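You operate a simulated robot arm through the tools that you are given. There is no shell and no other tool.

The job below is to be done with a simulated robot arm. You get a single attempt, and the scene is never put back.

TASK
Test the blue double plug at 250 on the test box, then switch off.
Fine: its knob on 250; seat the plug before you switch on; it stays in its socket.

It is judged by the outcome, as a careful person would: the job done as asked, and still so three seconds after it is handed in. It fails if anything else is knocked over, pushed out of place, dropped, spilled or broken.

THE ROBOT
A 6-joint arm with a two-finger parallel gripper, fixed in place. Base frame: the origin is on the floor under the middle of its stand, x ahead of it, y to its left, z up; the work surface is at about z = 0.85. Readings come in m, rad, newtons and seconds.
With the tool pointing down near the work surface it reaches from about 0.24 to 0.64 m from the base axis. Its first joint turns from -1.152 to 1.152 rad. Payload 2.7 kg.
Tool frame: the origin (TCP) lies between the finger pads and is the grasp point; the fingertips stand 0.023 m ahead of it; z points along the fingers, y is the line along which they close. The gripper opens to 0.094 m. The fingers are 0.038 m wide and 0.01 m thick; the gripper's body (0.054 by 0.096 m) begins 0.039 m behind the TCP.
Orientation is that of the tool frame in the base frame, as a unit quaternion [x, y, z, w]. With the fingers straight down and closing along the base's y, the tool's x points along the base's -x, its y along +y and its z along -z.

THE INTERFACE
- The arm moves only by the tool jog_arm. Its argument "series" is text: rows parted by semicolons, each of 6 numbers parted by spaces: the shift along the tool's x, y, z in units of 200 mm (1.0 is 200 mm), then the turn, a rotation vector about the tool's x, y, z in units of 120 degrees (1.0 is 120 degrees). In form: dx dy dz rx ry rz; .... A call has 1 to 20 rows; each row is the pose to reach, as a shift and turn from the pose commanded when the call began, along the tool's axes at that moment. "hand" is the gripper command, from -1 (fully open) to 1 (shut), values between in proportion, set as the call begins (left out, the last holds). A call with a number of a shift or a turn outside -1 to 1 is refused whole. Each row takes 0.2 s and may step no farther than 0.05 m and 0.15 rad from the row before; otherwise, or with a gripper value out of range, the whole call is refused. Where a pose cannot be reached the arm comes as near as it can. A force on the tool above 40 N (or 10 N above the force at the start of the call, whichever is more), or a blocked arm, ends the call early, and 0.2 s more pass. Each finger travels about 0.045 m/s and halts on what it meets, pressing with about 25 N; the grip force reading is that of the motor and also rises with nothing between the fingers. The clock runs only during rows and for 0.2 s after the last one: add rows that repeat a pose to give the fingers time. It gives the time, the measured TCP pose, the force on the tool (base axes), the opening and the grip force at its end, in the units of the frame above (readings bear some noise), with the torque about the TCP (base axes, N m) and any sound that the robot's microphone picked up.
- Cameras (640 x 400 px; columns grow to the right, rows downward): "scene" is fixed at [0.0711, -0.4263, 1.3932]; the picture's right is [0.78, -0.62, 0.00], its down [-0.39, -0.49, -0.78] and it looks along [0.49, 0.61, -0.62] (base axes); focal length 311 px, centre (320, 200). "wrist" rides on the gripper at [0.086, 0.016, -0.075] in the tool frame; the picture's right is [-0.18, 0.98, 0.00], its down [-0.58, -0.11, -0.81] and it looks along [-0.79, -0.15, 0.59] (tool axes); focal length 243 px, centre (320, 200).
- capture(camera): a new picture of that camera. No time passes.
- probe_pixels(camera, pixels): for up to 12 pixels [column, row] of the newest picture of that camera ("zoom" is the newest enlarged one), the place [x, y, z] in the base frame of the surface seen there, good to about 0.003 m, but the place of the scene camera against the robot may be out by one fixed shift of up to 0.012 m in any direction. No time passes.
- zoom(camera, box): a new picture of the part [left, top, right, bottom] of that camera's present view, enlarged. No time passes.
- job_done(): hands the job in; it is judged then, once.

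Leave the gripper open and the arm clear of the work at the hand-in unless told otherwise.

The tools are called after "Request:" as name(argument=value, ...) on one line, values as JSON. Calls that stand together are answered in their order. jog_arm: Moves the arm, as the interface text tells. Its arguments: {"type":"object","properties":{"series":{"type":"string"},"hand":{"type":"number"}},"required":["series"]} The other tools are called the same way: capture (camera) takes a picture; probe_pixels (camera, pixels) gives the place of the surface under pixels of a picture; zoom (camera, box) takes an enlarged picture of a part of a camera's view; job_done () hands the job in.

At the start:

```text
clock: 0.0
ee_pos: [0.3919, -0.1259, 1.1977]
ee_rot: [0.0, 1.0, 0.0, 0.0]
ft_force: [0.3, 0.8, 0.3]
moment: [0.01, -0.01, 0.0]
finger_gap: 0.0941
grip_force: 0.0
```

scene: 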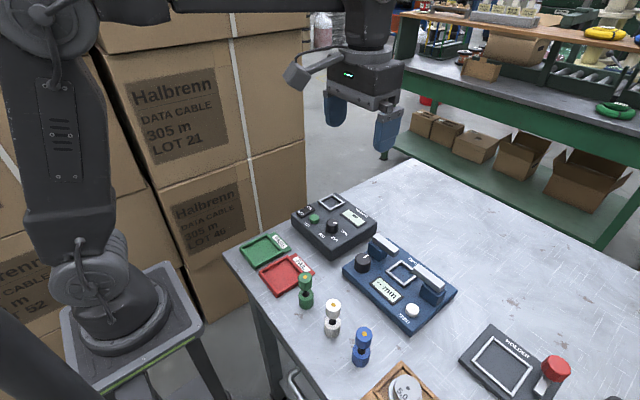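
wrist: 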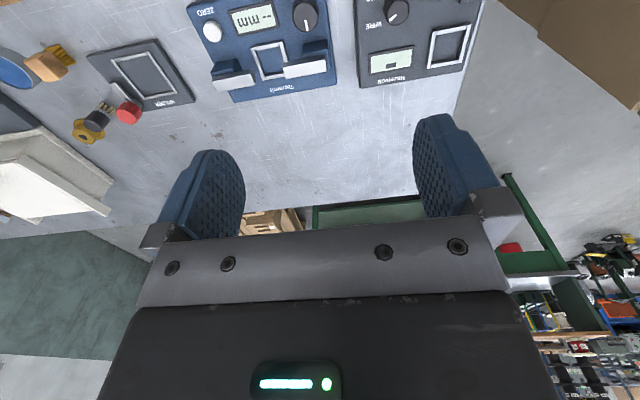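

I see a black test box (around 335,222), a blue box (400,280), trays, and three double plugs in green, white and blue (305,290; 332,317; 361,346). I'll take enlarged pictures of these before moving anything.

Request:
zoom(camera="scene", box=[270, 180, 400, 262])

Request:
zoom(camera="scene", box=[330, 225, 470, 335])

Request:
zoom(camera="scene", box=[280, 260, 440, 400])

Request:
zoom(camera="wrist", box=[170, 0, 500, 120])

```text
4.88 times, centred on (335, 221) of scene
```

zoom: 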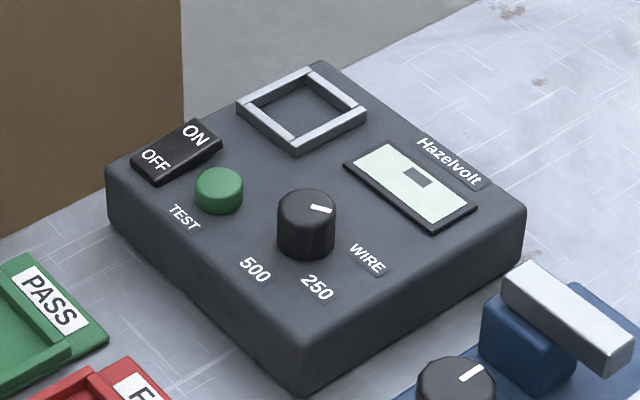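

```text
3.64 times, centred on (400, 280) of scene
```

zoom: 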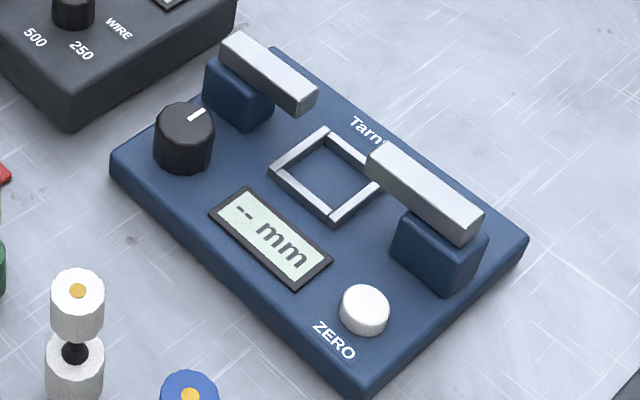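

```text
2.86 times, centred on (360, 330) of scene
```

zoom: 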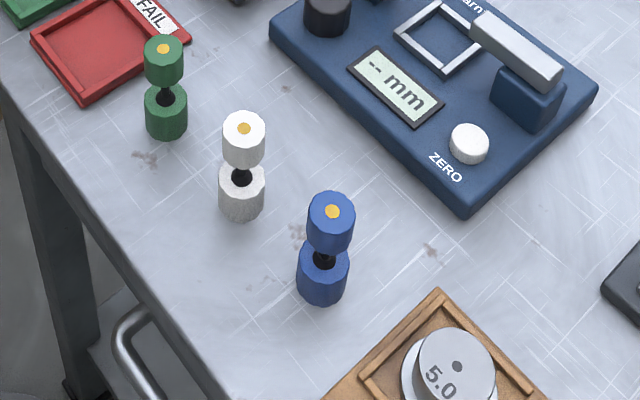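

```text
1.94 times, centred on (335, 60) of wrist
```

zoom: 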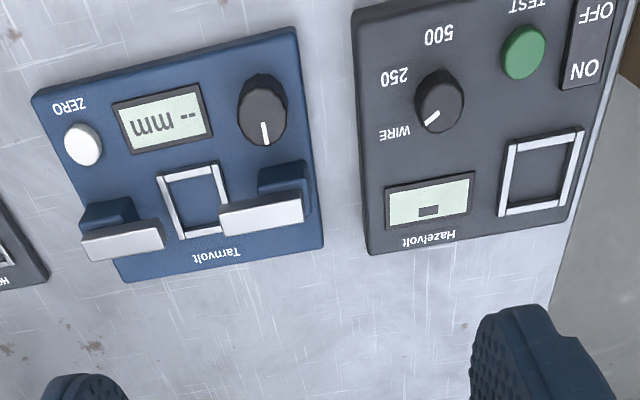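

The black box (Hazelvolt) is the test box: ON/OFF rocker, green TEST button, knob with WIRE/250/500, and a square socket frame. I'll now measure positions: plugs first, then the box's parts.

Request:
zoom(camera="scene", box=[270, 180, 400, 262])

Request:
probe_pixels(camera="zoom", pixels=[[300, 112], [244, 108], [318, 72], [360, 115], [298, 148], [195, 132], [152, 160], [175, 148], [220, 180], [306, 200], [326, 209], [367, 258]])

Request:
probe_pixels(camera="zoom", pixels=[[315, 287], [255, 268], [300, 290], [120, 170], [300, 360], [515, 210], [318, 64], [410, 185], [325, 105], [270, 110], [300, 90], [300, 128]])

```text
4.88 times, centred on (335, 221) of scene
```

zoom: 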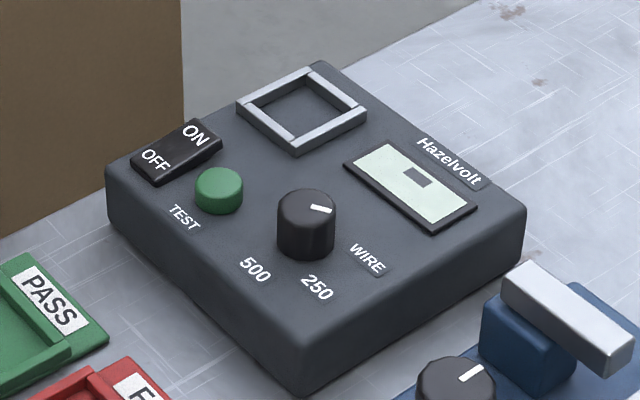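

```text
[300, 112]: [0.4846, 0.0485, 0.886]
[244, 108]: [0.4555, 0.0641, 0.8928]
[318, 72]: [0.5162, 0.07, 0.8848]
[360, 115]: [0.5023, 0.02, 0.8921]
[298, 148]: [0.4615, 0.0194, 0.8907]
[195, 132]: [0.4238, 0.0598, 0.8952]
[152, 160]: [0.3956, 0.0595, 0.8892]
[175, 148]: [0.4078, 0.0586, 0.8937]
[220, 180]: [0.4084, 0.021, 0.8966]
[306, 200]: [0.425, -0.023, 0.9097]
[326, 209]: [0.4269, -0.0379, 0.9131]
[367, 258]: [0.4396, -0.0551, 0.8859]
```

```text
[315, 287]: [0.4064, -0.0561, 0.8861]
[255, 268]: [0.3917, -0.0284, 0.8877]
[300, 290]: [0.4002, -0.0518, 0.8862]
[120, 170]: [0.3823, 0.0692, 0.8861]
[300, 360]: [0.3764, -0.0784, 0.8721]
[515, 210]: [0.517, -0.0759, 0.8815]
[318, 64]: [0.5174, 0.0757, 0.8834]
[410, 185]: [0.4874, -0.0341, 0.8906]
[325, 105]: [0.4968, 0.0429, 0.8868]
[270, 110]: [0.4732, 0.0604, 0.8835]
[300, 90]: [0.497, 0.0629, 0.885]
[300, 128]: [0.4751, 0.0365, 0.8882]
```

Box top is at z≈0.886, roughly aligned with the base axes. Next I'll measure the blue plug and its neighbours.

Request:
zoom(camera="scene", box=[320, 310, 410, 380])

Request:
zoom(camera="scene", box=[280, 260, 440, 400])

Request:
probe_pixels(camera="zoom", pixels=[[332, 205], [310, 205], [354, 205], [332, 245], [322, 300], [345, 270], [299, 265], [323, 262], [244, 128], [164, 49], [372, 300], [437, 290]])

```text
5.71 times, centred on (365, 345) of scene
```

zoom: 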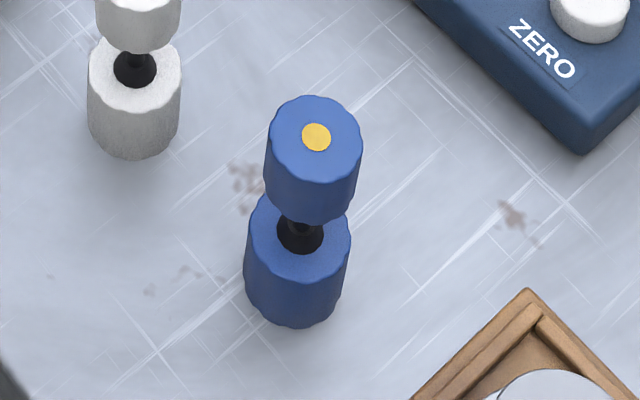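

```text
2.86 times, centred on (360, 330) of scene
```

zoom: 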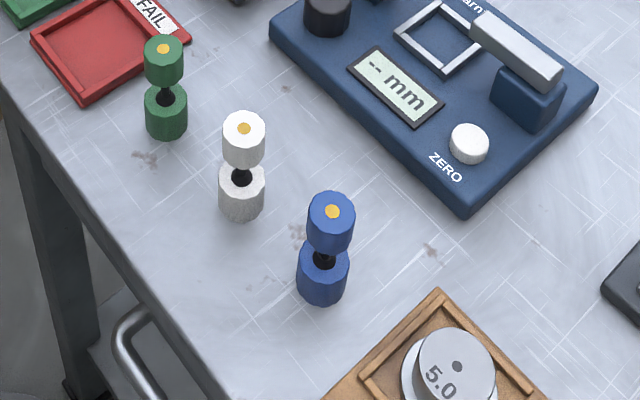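

```text
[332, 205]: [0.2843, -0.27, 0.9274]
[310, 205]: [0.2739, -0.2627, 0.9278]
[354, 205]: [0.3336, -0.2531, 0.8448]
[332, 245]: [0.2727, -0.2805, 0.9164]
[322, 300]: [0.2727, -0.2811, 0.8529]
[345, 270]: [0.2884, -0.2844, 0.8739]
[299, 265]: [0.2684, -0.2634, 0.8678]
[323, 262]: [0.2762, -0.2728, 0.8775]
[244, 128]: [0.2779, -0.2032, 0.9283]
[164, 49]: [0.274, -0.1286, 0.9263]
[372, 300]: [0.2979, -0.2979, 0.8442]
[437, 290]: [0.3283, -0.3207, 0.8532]
```

The blue plug stands at about (0.281, -0.272), about 78 mm tall and 25 mm across. The scene camera can be shifted by up to 12 mm, so I'll move the arm well above the table to (0.30, -0.03, 1.08) and look at the test box with the wrist camera.

Request:
jog_arm(series="0.092 0.096 0.118 0 0 0; 0.184 0.192 0.236 0 0 0; 0.276 0.288 0.354 0 0 0; 0.368 0.384 0.472 0 0 0; 0.46 0.48 0.59 0 0 0; 0.46 0.48 0.59 0 0 0", hand=-1)

Request:
capture(camera="wrist")

```text
clock: 1.4
ee_pos: [0.3014, -0.0279, 1.0802]
ee_rot: [0.001, 1.0, -0.001, 0.0]
ft_force: [1.1, 0.2, -0.7]
moment: [0.0, 0.03, -0.03]
finger_gap: 0.0938
grip_force: 0.1
```

```text
taken
```

wrist: 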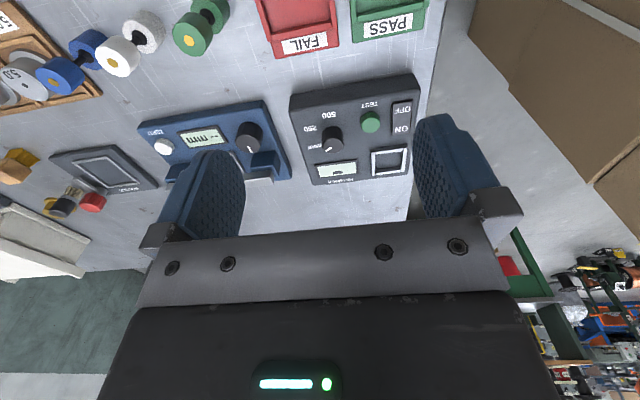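

The whole test box is now in view, around (360,130). I'll enlarge it and measure knob, labels, button, rocker and socket.

Request:
zoom(camera="wrist", box=[280, 65, 430, 195])

```text
3.08 times, centred on (355, 130) of wrist
```

zoom: 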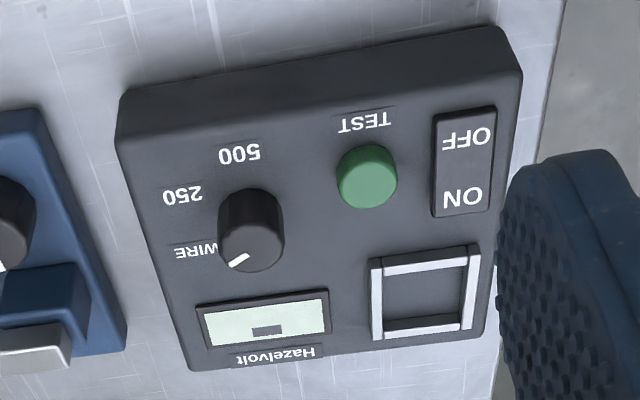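

Request:
probe_pixels(camera="zoom", pixels=[[252, 247], [222, 247], [282, 247], [252, 270], [252, 228], [231, 264], [247, 256], [198, 252], [183, 195], [240, 155], [367, 170], [367, 190]])

Request:
probe_pixels(camera="zoom", pixels=[[470, 120], [465, 137], [462, 195], [460, 212], [440, 160], [490, 160], [375, 263], [475, 250], [377, 335], [463, 325], [425, 290], [310, 230]])

Request:
probe_pixels(camera="zoom", pixels=[[130, 140], [517, 75], [192, 365], [483, 332], [385, 300], [460, 290], [420, 268], [424, 312], [421, 255], [424, 330], [372, 300], [470, 290]])

```text
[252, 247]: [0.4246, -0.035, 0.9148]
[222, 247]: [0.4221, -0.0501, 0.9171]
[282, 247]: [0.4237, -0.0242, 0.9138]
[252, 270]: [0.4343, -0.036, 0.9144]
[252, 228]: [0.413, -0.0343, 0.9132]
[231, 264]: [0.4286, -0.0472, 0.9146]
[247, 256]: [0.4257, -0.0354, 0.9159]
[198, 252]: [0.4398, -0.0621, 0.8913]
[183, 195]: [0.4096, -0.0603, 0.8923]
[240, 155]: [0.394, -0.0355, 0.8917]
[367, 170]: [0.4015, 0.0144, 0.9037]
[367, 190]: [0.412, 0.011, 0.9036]
```

```text
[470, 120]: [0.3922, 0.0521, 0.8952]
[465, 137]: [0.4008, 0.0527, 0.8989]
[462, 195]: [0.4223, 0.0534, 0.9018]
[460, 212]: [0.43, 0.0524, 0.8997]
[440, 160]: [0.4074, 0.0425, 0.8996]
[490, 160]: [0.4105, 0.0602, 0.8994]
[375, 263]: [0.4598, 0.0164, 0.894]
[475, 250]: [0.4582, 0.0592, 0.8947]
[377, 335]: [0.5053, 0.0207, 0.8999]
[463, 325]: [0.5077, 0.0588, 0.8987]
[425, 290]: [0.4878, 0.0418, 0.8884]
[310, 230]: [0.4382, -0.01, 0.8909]
```

```text
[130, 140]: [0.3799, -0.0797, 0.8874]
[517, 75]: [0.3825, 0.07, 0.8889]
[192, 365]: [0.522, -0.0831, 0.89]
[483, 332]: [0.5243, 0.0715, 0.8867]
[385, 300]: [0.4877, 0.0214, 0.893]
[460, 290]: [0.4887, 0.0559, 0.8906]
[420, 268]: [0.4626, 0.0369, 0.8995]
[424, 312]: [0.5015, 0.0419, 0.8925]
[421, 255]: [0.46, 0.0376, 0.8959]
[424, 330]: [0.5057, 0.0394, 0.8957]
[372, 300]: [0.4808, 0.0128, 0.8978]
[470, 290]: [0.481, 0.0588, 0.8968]
```

The wrist camera puts the box top at z≈0.890. The knob centre is about (0.424, -0.036) with its top at 0.914, and its pointer is at about -58°, on WIRE. The 250 mark is at about -120°, so the knob needs a 60° clockwise turn seen from above. I'll hover over the knob, pre-turned -30°, with the gripper half open.

Request:
jog_arm(series="-0.124 -0.0065 0.1 0 0 -0.05; -0.248 -0.013 0.2 0 0 -0.1; -0.372 -0.0195 0.3 0 0 -0.15; -0.496 -0.026 0.4 0 0 -0.2; -0.62 -0.0325 0.5 0 0 -0.25; -0.62 -0.0325 0.5 0 0 -0.25", hand=0)

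Request:
capture(camera="wrist")

Request:
capture(camera="scene")

```text
clock: 2.8
ee_pos: [0.4257, -0.0358, 0.981]
ee_rot: [-0.26, 0.966, 0.001, 0.0]
ft_force: [0.2, 1.0, -0.4]
moment: [0.0, -0.02, 0.0]
finger_gap: 0.0469
grip_force: 0.1
```

```text
taken
```

wrist: 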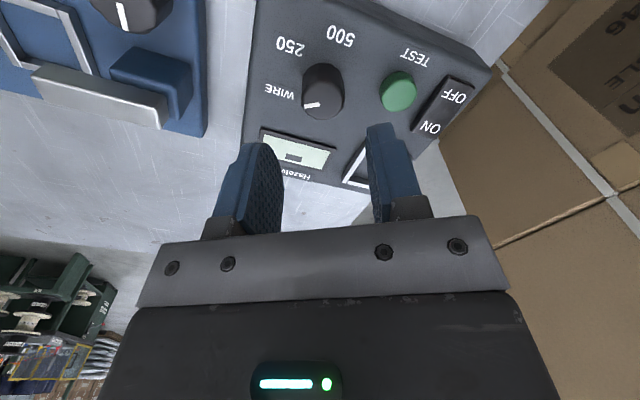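

```text
taken
```

scene: 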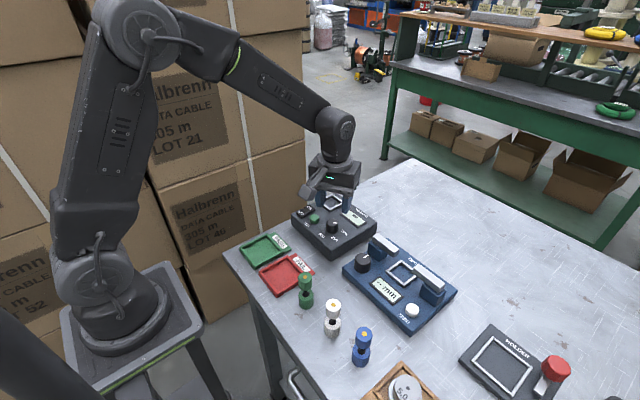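

Request:
zoom(camera="wrist", box=[260, 50, 390, 131])

Request:
probe_pixels(camera="wrist", pixels=[[323, 100], [310, 100], [336, 100], [323, 90], [323, 110], [304, 104], [340, 104], [398, 95], [310, 104]])

```text
4.92 times, centred on (325, 90) of wrist
```

zoom: 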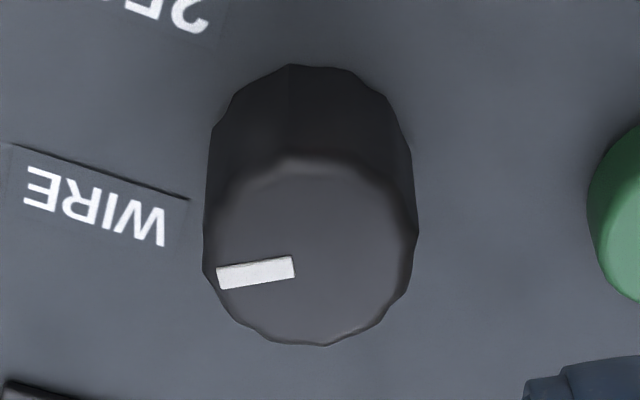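

```text
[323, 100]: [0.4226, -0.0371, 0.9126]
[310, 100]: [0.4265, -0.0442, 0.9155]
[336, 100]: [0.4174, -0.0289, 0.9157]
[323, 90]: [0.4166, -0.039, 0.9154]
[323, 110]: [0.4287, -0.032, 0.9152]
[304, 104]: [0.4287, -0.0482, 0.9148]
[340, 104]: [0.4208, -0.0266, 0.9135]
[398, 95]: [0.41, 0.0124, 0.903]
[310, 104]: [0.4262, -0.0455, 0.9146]
```

The knob top is at (323,100) against the expected (320,101), so I need about 2 mm along tool +y. I'll set the opening to about 38 mm and lower to TCP z≈0.918, which puts the fingertips 5 mm above the box top around the knob.

Request:
jog_arm(series="0 0.01 0 0 0 0; 0 0.01 0.06 0 0 0; 0 0.01 0.12 0 0 0; 0 0.01 0.18 0 0 0; 0 0.01 0.24 0 0 0; 0 0.01 0.28 0 0 0; 0 0.01 0.31 0 0 0; 0 0.01 0.31 0 0 0", hand=0.2)

Request:
capture(camera="wrist")

Request:
zoom(camera="scene", box=[270, 150, 430, 250])

```text
clock: 4.6
ee_pos: [0.4241, -0.0349, 0.9193]
ee_rot: [-0.26, 0.966, 0.0, 0.0]
ft_force: [-0.5, 0.0, 0.1]
moment: [0.01, -0.04, -0.01]
finger_gap: 0.0377
grip_force: 0.0
```

```text
taken
```

wrist: 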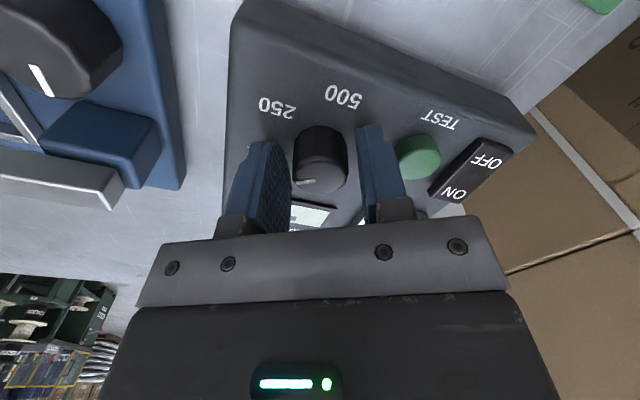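

```text
4.00 times, centred on (350, 200) of scene
```

zoom: 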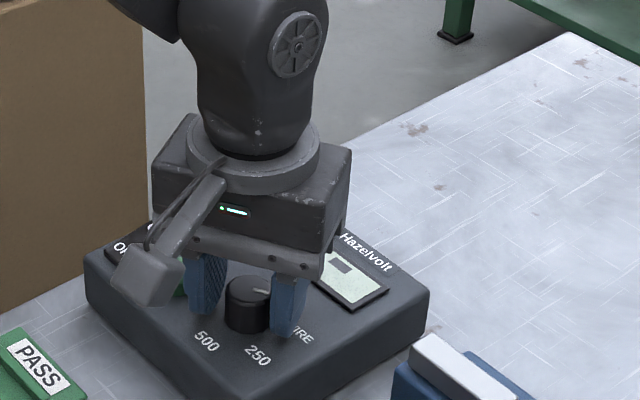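

The knob sits between the fingers, centred near column 320. I'll close on it and watch the forces.

Request:
jog_arm(series="0 0 0 0 0 0; 0 0 0 0 0 0; 0 0 0 0 0 0", hand=1)

Request:
capture(camera="wrist")

```text
clock: 5.4
ee_pos: [0.4239, -0.0359, 0.9178]
ee_rot: [-0.259, 0.966, 0.0, 0.001]
ft_force: [2.0, -4.3, -4.1]
moment: [-0.1, -0.15, 0.03]
finger_gap: 0.0274
grip_force: 44.0
```

```text
taken
```

wrist: 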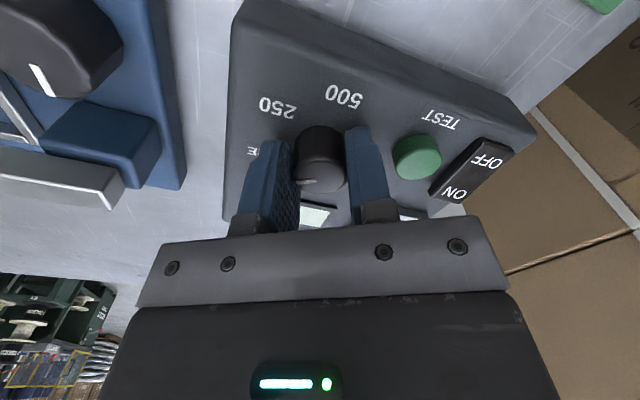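

Gripped at 27.4 mm with only small side forces. Now I'll turn the tool +60° about its z, clockwise seen from above, in small steps.

Request:
jog_arm(series="0 0 0 0 0 0.05; 0 0 0 0 0 0.1; 0 0 0 0 0 0.15; 0 0 0 0 0 0.2; 0 0 0 0 0 0.25; 0 0 0 0 0 0.3; 0 0 0 0 0 0.35; 0 0 0 0 0 0.4; 0 0 0 0 0 0.45; 0 0 0 0 0 0.5; 0 0 0 0 0 0.5", hand=1)

Request:
capture(camera="wrist")

Request:
zoom(camera="scene", box=[270, 150, 430, 250])

```text
clock: 7.8
ee_pos: [0.4243, -0.0339, 0.9179]
ee_rot: [0.26, 0.966, 0.001, 0.001]
ft_force: [17.9, -11.8, -28.3]
moment: [-0.12, -0.14, -0.04]
finger_gap: 0.027
grip_force: 45.0
```

```text
taken
```

wrist: 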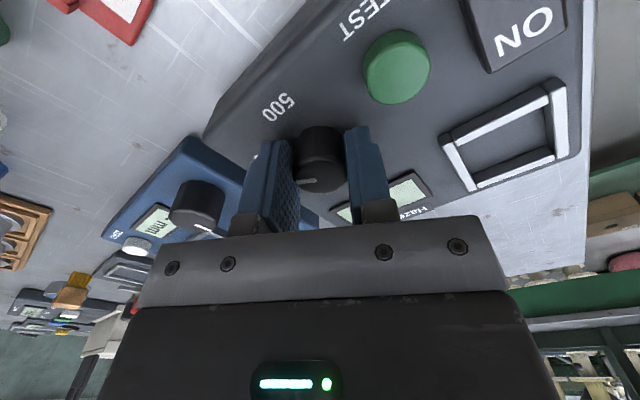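

```text
4.00 times, centred on (350, 200) of scene
```

zoom: 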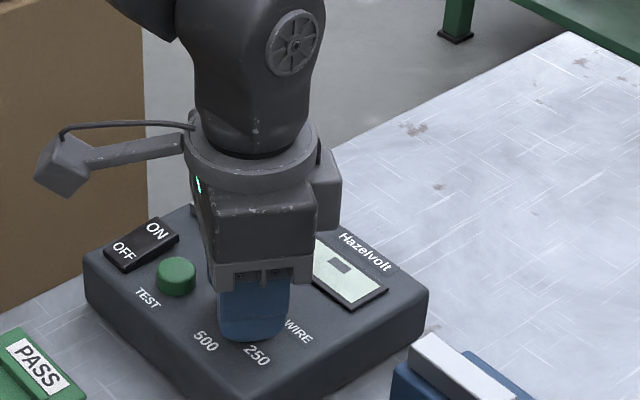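

The pointer kept its place relative to the fingers, so the knob turned with them. There's some built-up force, so I'll open slightly in place, then lift straight up and check.

Request:
jog_arm(series="0 0 0 0 0 0; 0 0 0 0 0 0; 0 0 0 0 0 0", hand=0.15)

Request:
jog_arm(series="0 0 -0.08 0 0 0; 0 0 -0.16 0 0 0; 0 0 -0.24 0 0 0; 0 0 -0.32 0 0 0; 0 0 -0.32 0 0 0")

Request:
capture(camera="wrist")

Request:
zoom(camera="wrist", box=[230, 40, 390, 140])

Request:
zoom(camera="scene", box=[270, 150, 430, 250])

```text
clock: 8.6
ee_pos: [0.4231, -0.0324, 0.9194]
ee_rot: [0.259, 0.966, 0.0, 0.001]
ft_force: [0.5, 1.1, -0.2]
moment: [0.01, 0.01, 0.01]
finger_gap: 0.0402
grip_force: 0.0
```

```text
clock: 9.8
ee_pos: [0.4232, -0.0341, 0.9839]
ee_rot: [0.259, 0.966, 0.0, -0.001]
ft_force: [0.7, 0.3, 0.1]
moment: [0.01, -0.01, 0.0]
finger_gap: 0.0399
grip_force: 0.1
```

```text
taken
```

wrist: 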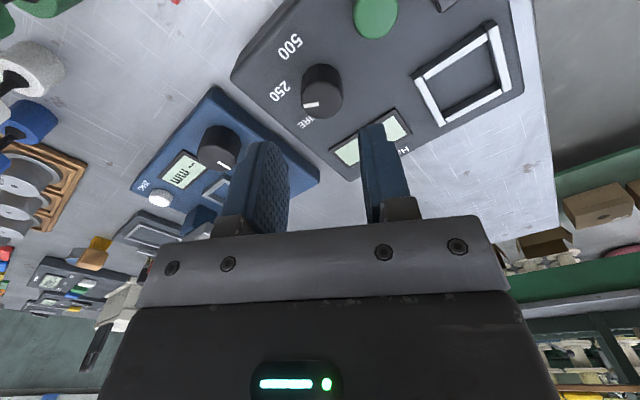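

```text
4.00 times, centred on (310, 90) of wrist
```

zoom: 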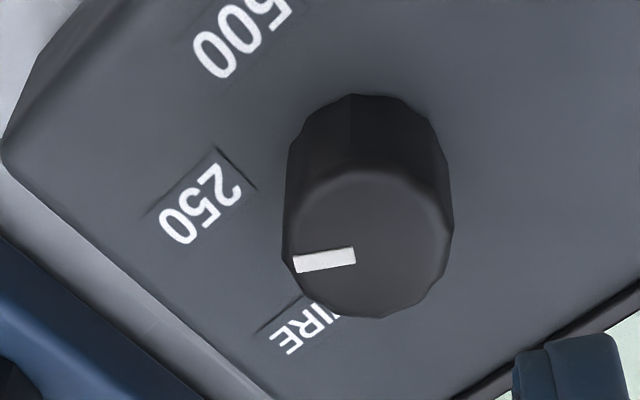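

```text
4.00 times, centred on (350, 200) of scene
```

zoom: 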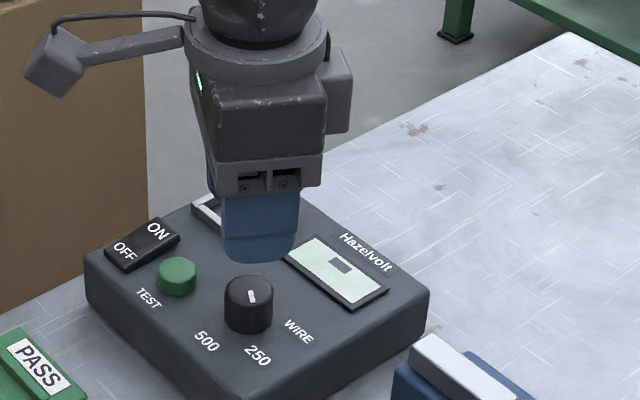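

The knob turned and the pointer now lies toward 250; I'll recheck it later from farther off. Next is the blue plug. I'll rise, then cross to above it at about (0.280, -0.279), in two calls.

Request:
jog_arm(series="0 0 -0.2 0 0 0; 0 -0.18 -0.25 0 0 0; 0 -0.36 -0.25 0 0 0; 0 -0.54 -0.25 0 0 0; 0.0035 -0.71 -0.25 0 0 0", hand=-0.2)

Request:
jog_arm(series="0 -0.18 0 0 0 0; 0 -0.36 0 0 0 0; 0 -0.54 0 0 0 0; 0 -0.71 0 0 0 0; 0 -0.71 0 0 0 0")

Request:
capture(camera="wrist")

Request:
capture(camera="scene")

```text
clock: 11.0
ee_pos: [0.3513, -0.1594, 1.0299]
ee_rot: [0.259, 0.966, 0.0, 0.0]
ft_force: [-0.2, 0.3, -0.6]
moment: [0.03, 0.01, -0.03]
finger_gap: 0.0564
grip_force: 0.0
```

```text
clock: 12.2
ee_pos: [0.2784, -0.2821, 1.0338]
ee_rot: [0.258, 0.966, -0.001, 0.001]
ft_force: [-0.3, -0.2, 0.5]
moment: [-0.01, 0.01, -0.02]
finger_gap: 0.0563
grip_force: 0.1
```

```text
taken
```

wrist: 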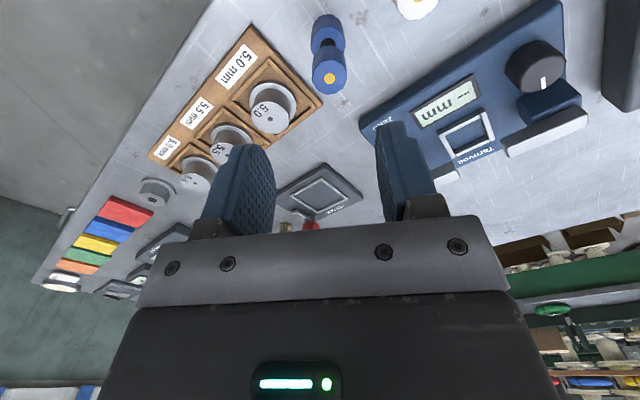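

```text
taken
```

scene: 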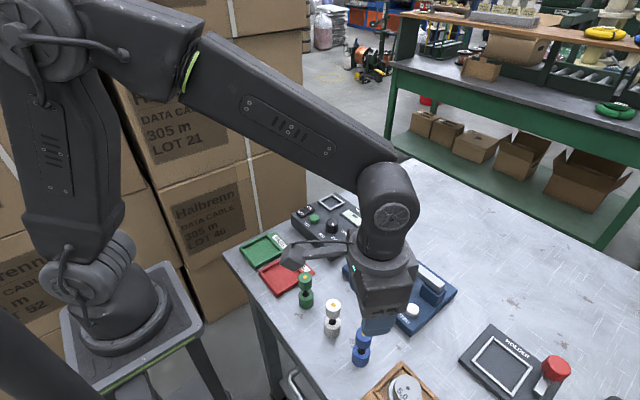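

The blue plug's top is at about (329,77); it should be at (320,73) when centred. I'll enlarge and measure it.

Request:
zoom(camera="wrist", box=[280, 0, 380, 120])

Request:
probe_pixels(camera="wrist", pixels=[[329, 77], [318, 75], [341, 75], [329, 86], [328, 64], [327, 34], [272, 108], [414, 8], [358, 66], [300, 140]])

```text
3.33 times, centred on (330, 60) of wrist
```

zoom: 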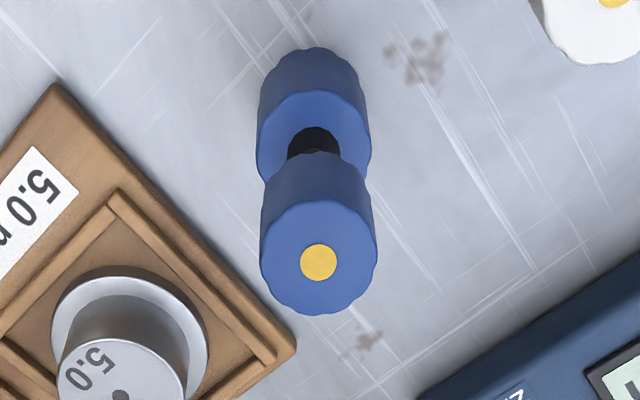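

```text
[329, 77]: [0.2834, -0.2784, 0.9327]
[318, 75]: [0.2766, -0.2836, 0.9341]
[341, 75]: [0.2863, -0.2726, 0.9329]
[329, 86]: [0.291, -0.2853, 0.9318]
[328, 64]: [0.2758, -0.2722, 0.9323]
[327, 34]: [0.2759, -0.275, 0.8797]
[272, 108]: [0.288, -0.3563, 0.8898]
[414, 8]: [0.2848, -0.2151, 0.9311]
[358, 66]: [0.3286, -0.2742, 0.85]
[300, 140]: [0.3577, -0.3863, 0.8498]
```

Measured plug centre is about (0.283, -0.2785), top z 0.933, diameter 25 mm. I'll correct by -3 mm in tool x and +6 mm in tool y, go down part way to z≈0.975, and check again.

Request:
jog_arm(series="-0.016 0.03 0 0 0 0; -0.016 0.03 0.1 0 0 0; -0.016 0.03 0.2 0 0 0; -0.016 0.03 0.29 0 0 0; -0.016 0.03 0.29 0 0 0", hand=-0.2)

Request:
capture(camera="wrist")

Request:
zoom(camera="wrist", box=[240, 40, 400, 200])

```text
clock: 13.4
ee_pos: [0.2851, -0.276, 0.9747]
ee_rot: [0.259, 0.966, 0.0, -0.001]
ft_force: [-0.1, -0.3, 0.5]
moment: [-0.02, 0.02, -0.02]
finger_gap: 0.0564
grip_force: 0.0
```

```text
taken
```

wrist: 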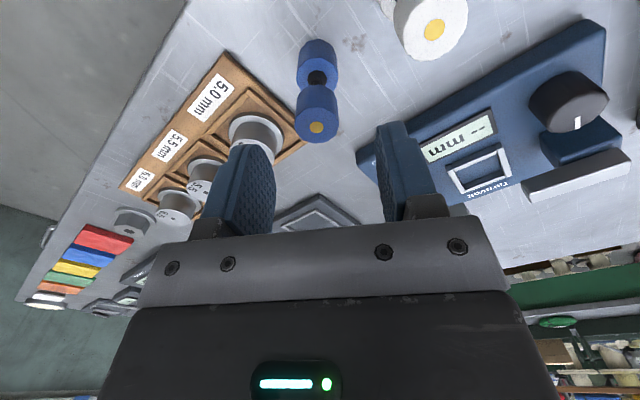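

```text
2.50 times, centred on (320, 120) of wrist
```

zoom: 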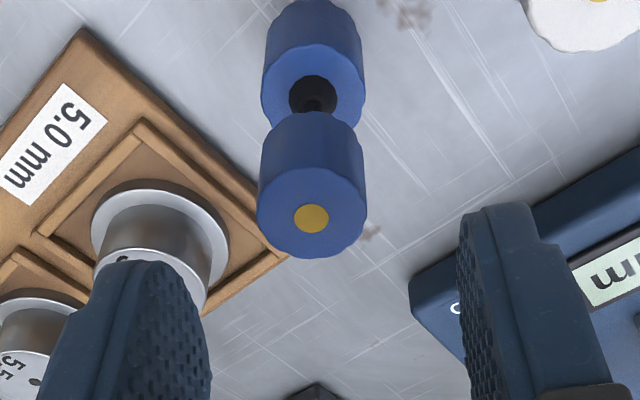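

The plug top is at (316.4,125.6) against (320,125) expected, so -2 mm along tool y. Then I'll lower to z≈0.918 with the opening narrowed to 45 mm. The tips stay above the weights and the lower cylinder.

Request:
jog_arm(series="0 -0.01 0 0 0 0; 0 -0.01 0.07 0 0 0; 0 -0.01 0.14 0 0 0; 0 -0.01 0.21 0 0 0; 0 -0.01 0.28 0 0 0; 0 -0.01 0.28 0 0 0", hand=0.04)

Request:
capture(camera="wrist")

Request:
zoom(camera="scene", box=[290, 260, 450, 390])

```text
clock: 14.8
ee_pos: [0.2843, -0.2794, 0.9174]
ee_rot: [0.259, 0.966, 0.001, 0.001]
ft_force: [-0.7, 0.0, -0.1]
moment: [0.03, -0.01, 0.0]
finger_gap: 0.0452
grip_force: 0.0
```

```text
taken
```

wrist: 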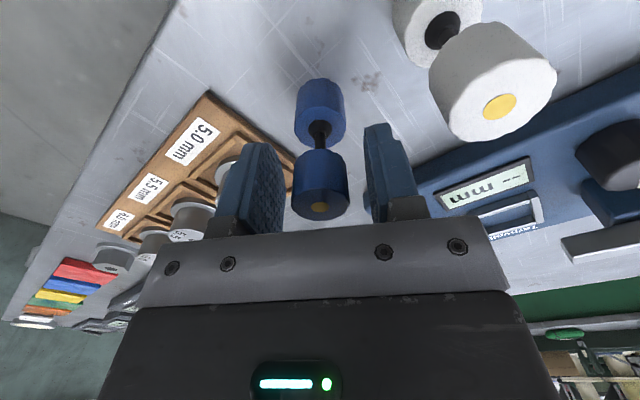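

```text
3.08 times, centred on (370, 325) of scene
```

zoom: 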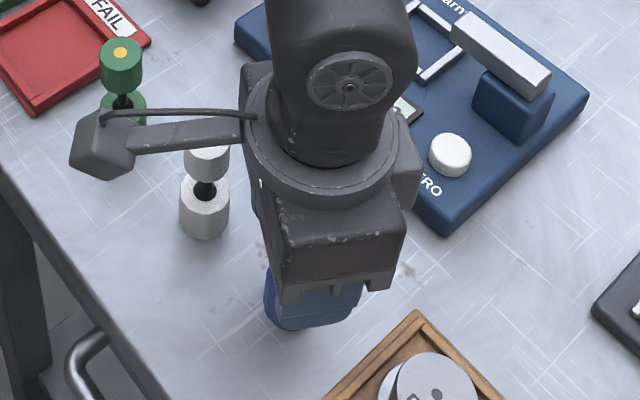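

The plug is centred between the fingers, around (320,185). I'll close on it now.

Request:
jog_arm(series="0 0 0 0 0 0; 0 0 0 0 0 0; 0 0 0 0 0 0; 0 0 0 0 0 0", hand=1)

Request:
capture(camera="wrist")

```text
clock: 15.8
ee_pos: [0.2849, -0.2791, 0.9181]
ee_rot: [0.259, 0.966, 0.0, 0.0]
ft_force: [-0.9, -0.3, -0.1]
moment: [0.01, 0.04, 0.0]
finger_gap: 0.0253
grip_force: 25.2
```

```text
taken
```

wrist: 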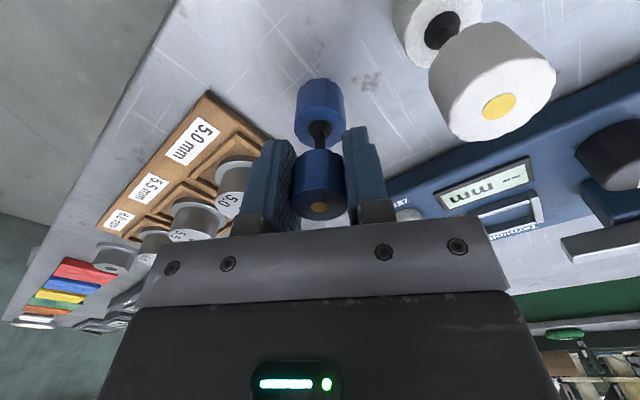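

Gripped at 25.3 mm. I'll lift straight up 0.14 m and check that it hangs straight.

Request:
jog_arm(series="0 0 -0.05 0 0 0; 0 0 -0.15 0 0 0; 0 0 -0.3 0 0 0; 0 0 -0.45 0 0 0; 0 0 -0.6 0 0 0; 0 0 -0.7 0 0 0; 0 0 -0.7 0 0 0", hand=1)

Request:
capture(camera="wrist")

Request:
capture(camera="scene")

```text
clock: 17.4
ee_pos: [0.2849, -0.2803, 1.0614]
ee_rot: [0.26, 0.966, 0.0, 0.0]
ft_force: [0.2, 0.3, -1.3]
moment: [0.01, -0.01, 0.02]
finger_gap: 0.0252
grip_force: 25.0
```

```text
taken
```

wrist: 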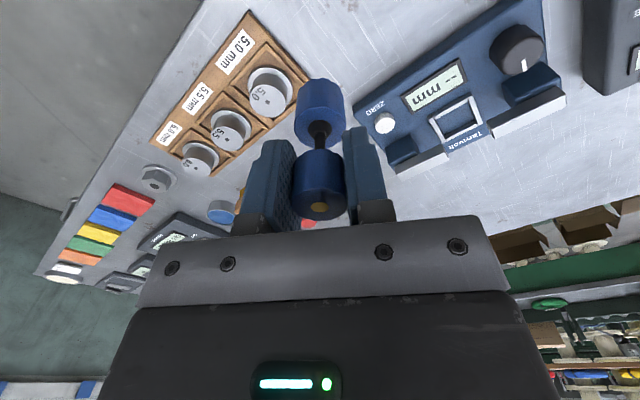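

```text
taken
```

scene: 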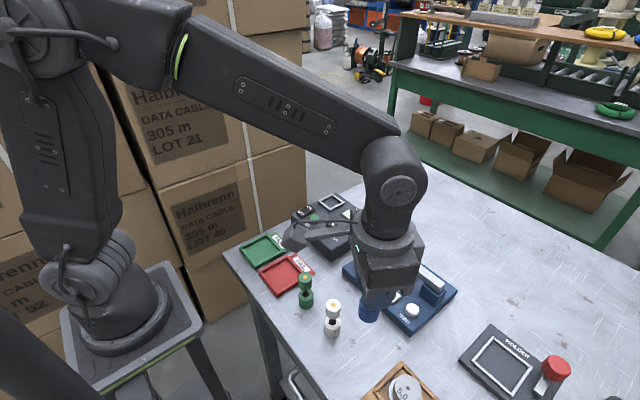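

The plug hangs straight. I'll carry it at this height to above the socket at about (0.482, 0.039) in two calls, turning the tool back to yaw 0 in the second.

Request:
jog_arm(series="-0.006 0.187 0 0 0 0; -0.012 0.374 0 0 0 0; -0.018 0.561 0 0 0 0; -0.024 0.748 0 0 0 0; -0.029 0.937 0 0 0 0", hand=1)

Request:
jog_arm(series="-0.006 0.187 0 0 0 -0.05; -0.012 0.374 0 0 0 -0.1; -0.018 0.561 0 0 0 -0.15; -0.024 0.748 0 0 0 -0.2; -0.029 0.937 0 0 0 -0.25; -0.029 0.937 0 0 0 -0.25; -0.029 0.937 0 0 0 -0.25", hand=1)

Request:
capture(camera="wrist")

Request:
capture(camera="scene")

```text
clock: 18.6
ee_pos: [0.3813, -0.1182, 1.058]
ee_rot: [0.259, 0.966, 0.0, 0.0]
ft_force: [-0.5, 0.0, -1.2]
moment: [-0.03, 0.0, -0.04]
finger_gap: 0.0253
grip_force: 24.8
```

```text
clock: 20.2
ee_pos: [0.4816, 0.0397, 1.0607]
ee_rot: [0.0, 1.0, 0.001, 0.0]
ft_force: [0.3, 0.6, -1.4]
moment: [0.02, 0.01, 0.02]
finger_gap: 0.0251
grip_force: 24.7
```

```text
taken
```

wrist: 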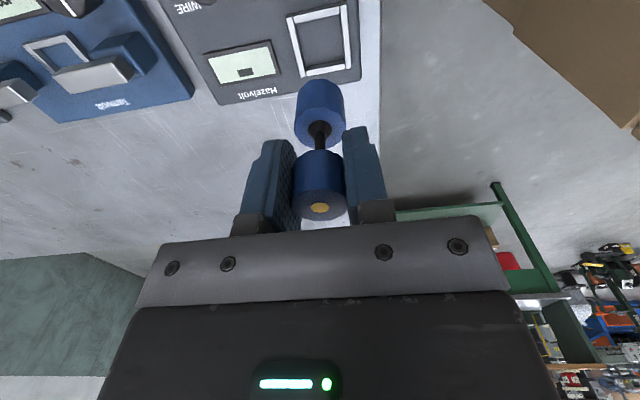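

```text
taken
```

scene: 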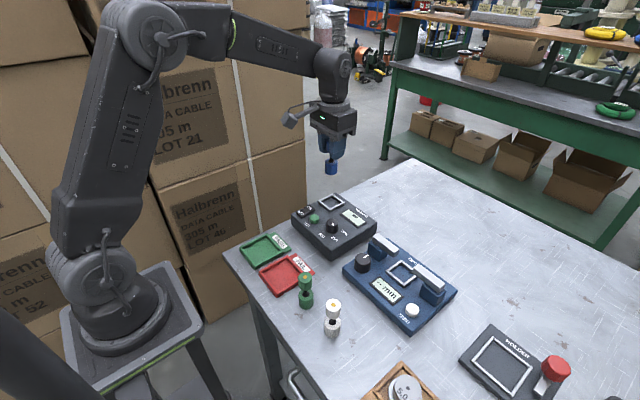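

The socket frame is at about (322,40), just beyond the plug. I'll enlarge and measure its bars precisely.

Request:
zoom(camera="wrist", box=[260, 0, 380, 90])

Request:
zoom(camera="scene", box=[280, 180, 390, 260])

```text
4.44 times, centred on (320, 45) of wrist
```

zoom: 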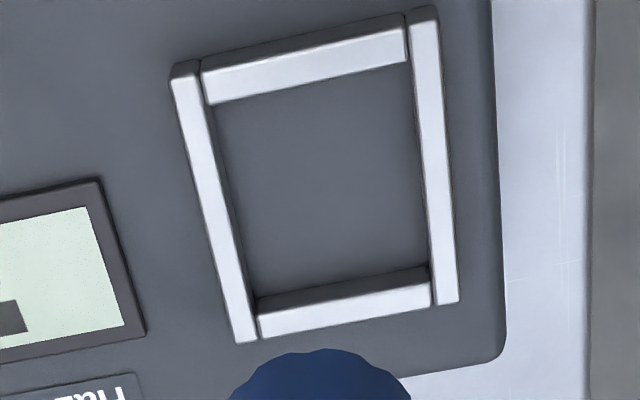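

```text
5.00 times, centred on (335, 220) of scene
```

zoom: 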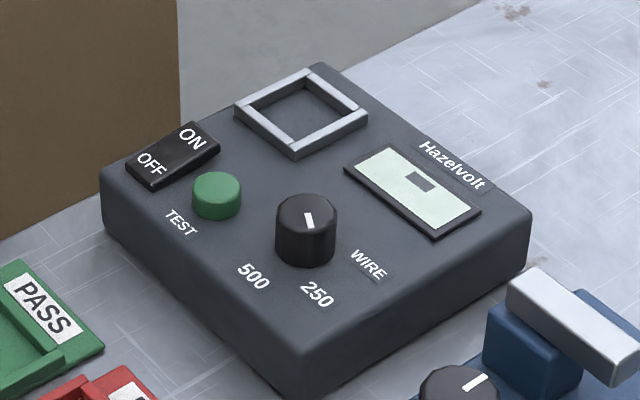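

Request:
zoom(camera="wrist", box=[260, 0, 380, 90])

Request:
probe_pixels(camera="zoom", pixels=[[305, 72], [305, 90], [345, 315], [215, 200], [435, 180], [325, 190], [185, 85], [425, 25], [243, 335], [447, 295], [240, 200], [410, 180]])

Request:
probe_pixels(camera="zoom", pixels=[[215, 105], [410, 66], [255, 295], [428, 265], [310, 110], [340, 270], [490, 10], [500, 350], [440, 250], [228, 270], [420, 100], [200, 140]])

Request:
jog_arm(series="0 0 0 0 0 0", hand=1)

```text
4.44 times, centred on (320, 45) of wrist
```

zoom: 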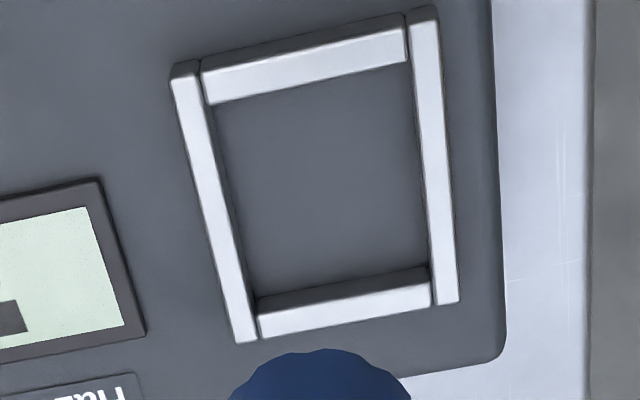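

```text
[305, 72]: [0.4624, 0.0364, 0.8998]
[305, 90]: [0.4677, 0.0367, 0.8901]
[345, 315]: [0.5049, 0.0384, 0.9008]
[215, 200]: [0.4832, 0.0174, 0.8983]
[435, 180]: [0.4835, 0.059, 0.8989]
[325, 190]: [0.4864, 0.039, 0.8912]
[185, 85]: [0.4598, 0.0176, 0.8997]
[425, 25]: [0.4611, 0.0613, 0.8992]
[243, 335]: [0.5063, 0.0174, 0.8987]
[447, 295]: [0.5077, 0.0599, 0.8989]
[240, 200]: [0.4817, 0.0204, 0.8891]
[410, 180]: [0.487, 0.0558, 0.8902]
```

```text
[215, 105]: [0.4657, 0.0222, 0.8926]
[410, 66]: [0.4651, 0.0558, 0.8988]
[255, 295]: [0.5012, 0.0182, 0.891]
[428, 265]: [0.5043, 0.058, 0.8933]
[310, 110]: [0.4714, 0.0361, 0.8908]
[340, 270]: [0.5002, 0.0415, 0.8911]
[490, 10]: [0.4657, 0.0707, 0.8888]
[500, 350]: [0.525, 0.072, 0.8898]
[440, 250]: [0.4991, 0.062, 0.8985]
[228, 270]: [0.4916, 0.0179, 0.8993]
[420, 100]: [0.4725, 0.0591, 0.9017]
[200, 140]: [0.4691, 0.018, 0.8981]
```

```text
clock: 20.6
ee_pos: [0.4824, 0.039, 1.0587]
ee_rot: [0.001, 1.0, 0.001, 0.0]
ft_force: [0.2, -0.2, -0.3]
moment: [0.0, -0.02, 0.0]
finger_gap: 0.0254
grip_force: 24.3
```

The socket's bar tops are at z≈0.899 with the centre at about (0.484, 0.0388) and about 36 mm clear inside, so the 25 mm plug fits upright. The plug hangs 68 mm below the TCP, so it seats at TCP z≈0.958. I'll shift +2 mm in x and lower to about 5 mm above that.

Request:
jog_arm(series="-0.01 0 0 0 0 0; -0.01 0 0.1 0 0 0; -0.01 0 0.2 0 0 0; -0.01 0 0.3 0 0 0; -0.01 0 0.36 0 0 0; -0.01 0 0.42 0 0 0; -0.01 0 0.475 0 0 0; -0.01 0 0.475 0 0 0", hand=1)

Request:
capture(camera="wrist")

Request:
zoom(camera="scene", box=[280, 160, 390, 240])

```text
clock: 22.4
ee_pos: [0.4841, 0.0403, 0.9636]
ee_rot: [0.0, 1.0, 0.0, 0.0]
ft_force: [0.5, -0.1, -0.4]
moment: [0.0, -0.01, 0.03]
finger_gap: 0.025
grip_force: 25.4
```

```text
taken
```

wrist: 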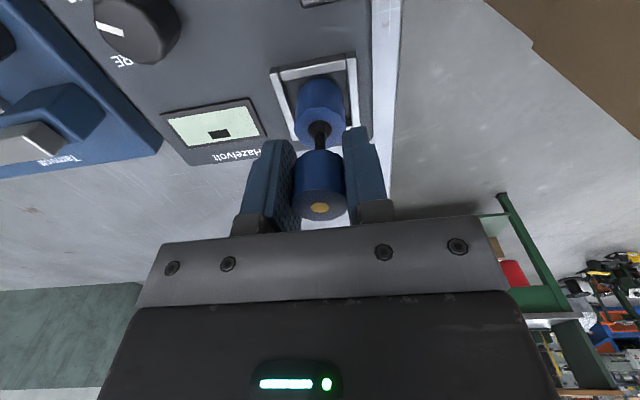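

```text
5.00 times, centred on (335, 200) of scene
```

zoom: 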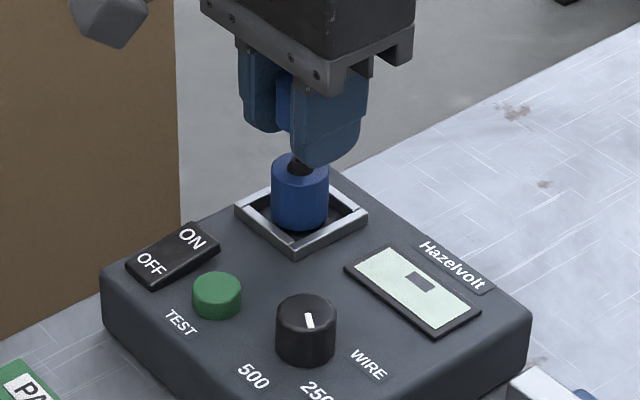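

The plug is inside the frame, just above the box. I'll lower it 1 mm per row and watch the contact force.

Request:
jog_arm(series="0 0 0.005 0 0 0; 0 0 0.01 0 0 0; 0 0 0.015 0 0 0; 0 0 0.02 0 0 0", hand=1)

```text
clock: 23.4
ee_pos: [0.4843, 0.0404, 0.9607]
ee_rot: [0.0, 1.0, 0.0, -0.001]
ft_force: [-0.3, 0.8, -2.0]
moment: [-0.01, -0.02, 0.01]
finger_gap: 0.0252
grip_force: 24.6
```

No contact yet (just the plug's weight and noise). I'll go down further in 1 mm steps.

Request:
jog_arm(series="0 0 0.005 0 0 0; 0 0 0.005 0 0 0", hand=1)

Request:
jog_arm(series="0 0 0.005 0 0 0; 0 0 0.005 0 0 0", hand=1)

```text
clock: 24.0
ee_pos: [0.485, 0.0404, 0.9588]
ee_rot: [0.0, 1.0, 0.0, 0.0]
ft_force: [-0.1, -0.2, -0.8]
moment: [-0.01, -0.01, 0.0]
finger_gap: 0.0252
grip_force: 24.4
```

```text
clock: 24.6
ee_pos: [0.4856, 0.0401, 0.959]
ee_rot: [0.0, 1.0, 0.0, 0.0]
ft_force: [-3.0, -0.4, 8.7]
moment: [-0.08, 0.26, 0.0]
finger_gap: 0.0252
grip_force: 24.5
```

Contact: +8.7 N upward, so the plug is on the box floor inside the frame. I'll release it in place and look.

Request:
jog_arm(series="0 0 0 0 0 0; 0 0 0 0 0 0; 0 0 0 0 0 0", hand=0)

Request:
capture(camera="wrist")

Request:
zoom(camera="scene", box=[280, 160, 390, 240])

```text
clock: 25.4
ee_pos: [0.4852, 0.0414, 0.9579]
ee_rot: [0.0, 1.0, 0.0, 0.0]
ft_force: [-0.5, 0.1, -1.2]
moment: [0.0, -0.01, 0.02]
finger_gap: 0.0472
grip_force: 0.1
```

```text
taken
```

wrist: 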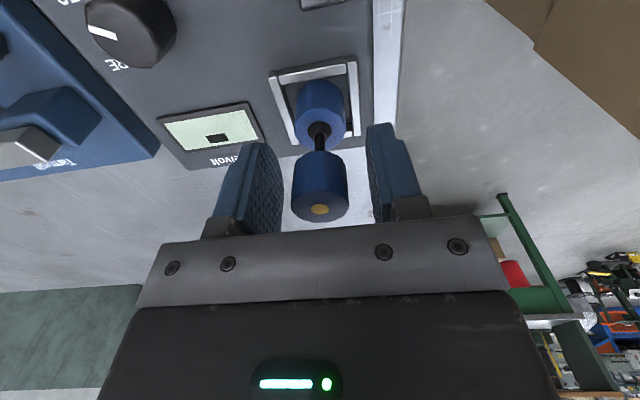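

```text
5.00 times, centred on (335, 200) of scene
```

zoom: 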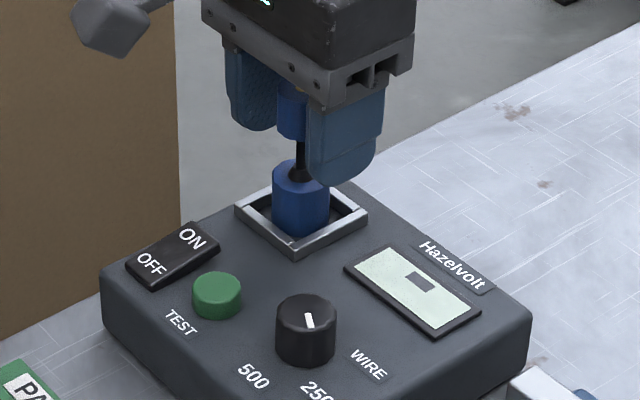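

The plug is standing free in the socket. I'll lift straight up about 0.1 m, then back away and look.

Request:
jog_arm(series="0 0 -0.1 0 0 0; 0 0 -0.2 0 0 0; 0 0 -0.3 0 0 0; 0 0 -0.4 0 0 0; 0 0 -0.5 0 0 0; 0.2 0 -0.55 0 0 0; 0.4 0 -0.55 0 0 0; 0.6 0 -0.55 0 0 0; 0.7 0 -0.55 0 0 0; 0.7 0 -0.55 0 0 0", hand=0)

Request:
capture(camera="wrist")

Request:
zoom(camera="scene", box=[280, 160, 390, 240])

```text
clock: 27.6
ee_pos: [0.3454, 0.0408, 1.0678]
ee_rot: [0.001, 1.0, -0.001, 0.001]
ft_force: [-0.5, 0.0, -0.2]
moment: [-0.01, 0.02, 0.01]
finger_gap: 0.0472
grip_force: 0.0
```

```text
taken
```

wrist: 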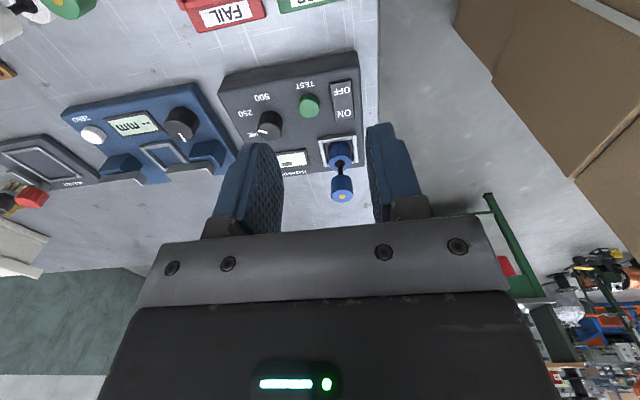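

```text
5.00 times, centred on (335, 200) of scene
```

zoom: 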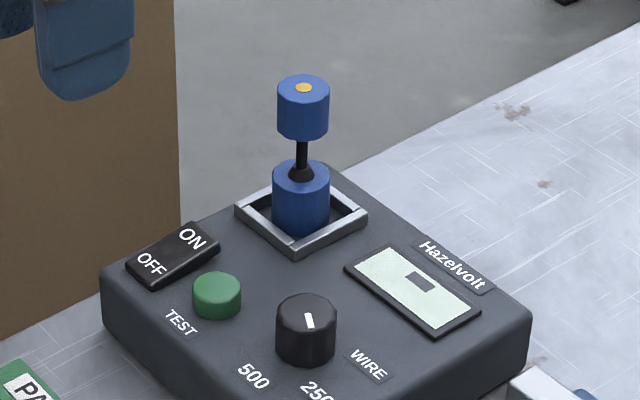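

The plug stands upright in its socket. I'll enlarge the wrist view to recheck the knob's pointer and measure the rocker and TEST button.

Request:
zoom(camera="wrist", box=[210, 45, 370, 205])

Request:
zoom(camera="wrist", box=[210, 60, 370, 160])

Request:
probe_pixels(camera="zoom", pixels=[[240, 265], [232, 262], [216, 280], [150, 300], [205, 145], [396, 190], [396, 175], [535, 125], [538, 215], [505, 170], [560, 170], [545, 232]])

```text
2.50 times, centred on (290, 125) of wrist
```

zoom: 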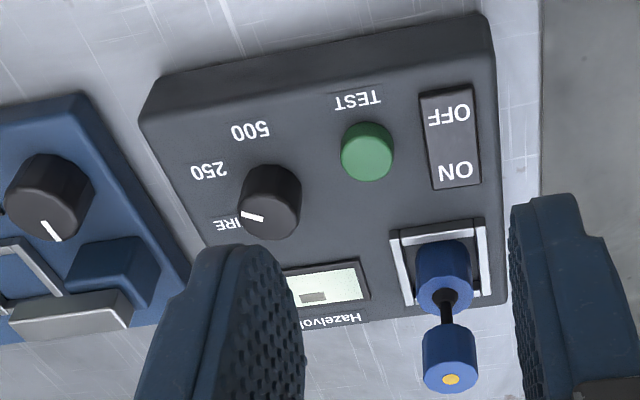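

```text
4.00 times, centred on (290, 110) of wrist
```

zoom: 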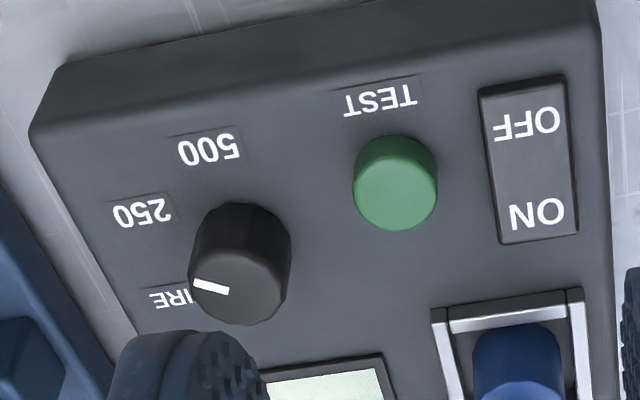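

```text
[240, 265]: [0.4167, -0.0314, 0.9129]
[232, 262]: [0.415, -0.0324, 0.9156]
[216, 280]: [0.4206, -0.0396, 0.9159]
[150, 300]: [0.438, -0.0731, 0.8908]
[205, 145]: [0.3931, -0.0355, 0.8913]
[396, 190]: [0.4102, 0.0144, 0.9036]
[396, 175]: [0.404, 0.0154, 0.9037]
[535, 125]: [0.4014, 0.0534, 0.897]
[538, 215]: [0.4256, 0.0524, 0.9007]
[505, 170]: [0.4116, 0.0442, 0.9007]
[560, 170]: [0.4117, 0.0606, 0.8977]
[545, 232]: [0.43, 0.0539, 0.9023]
```

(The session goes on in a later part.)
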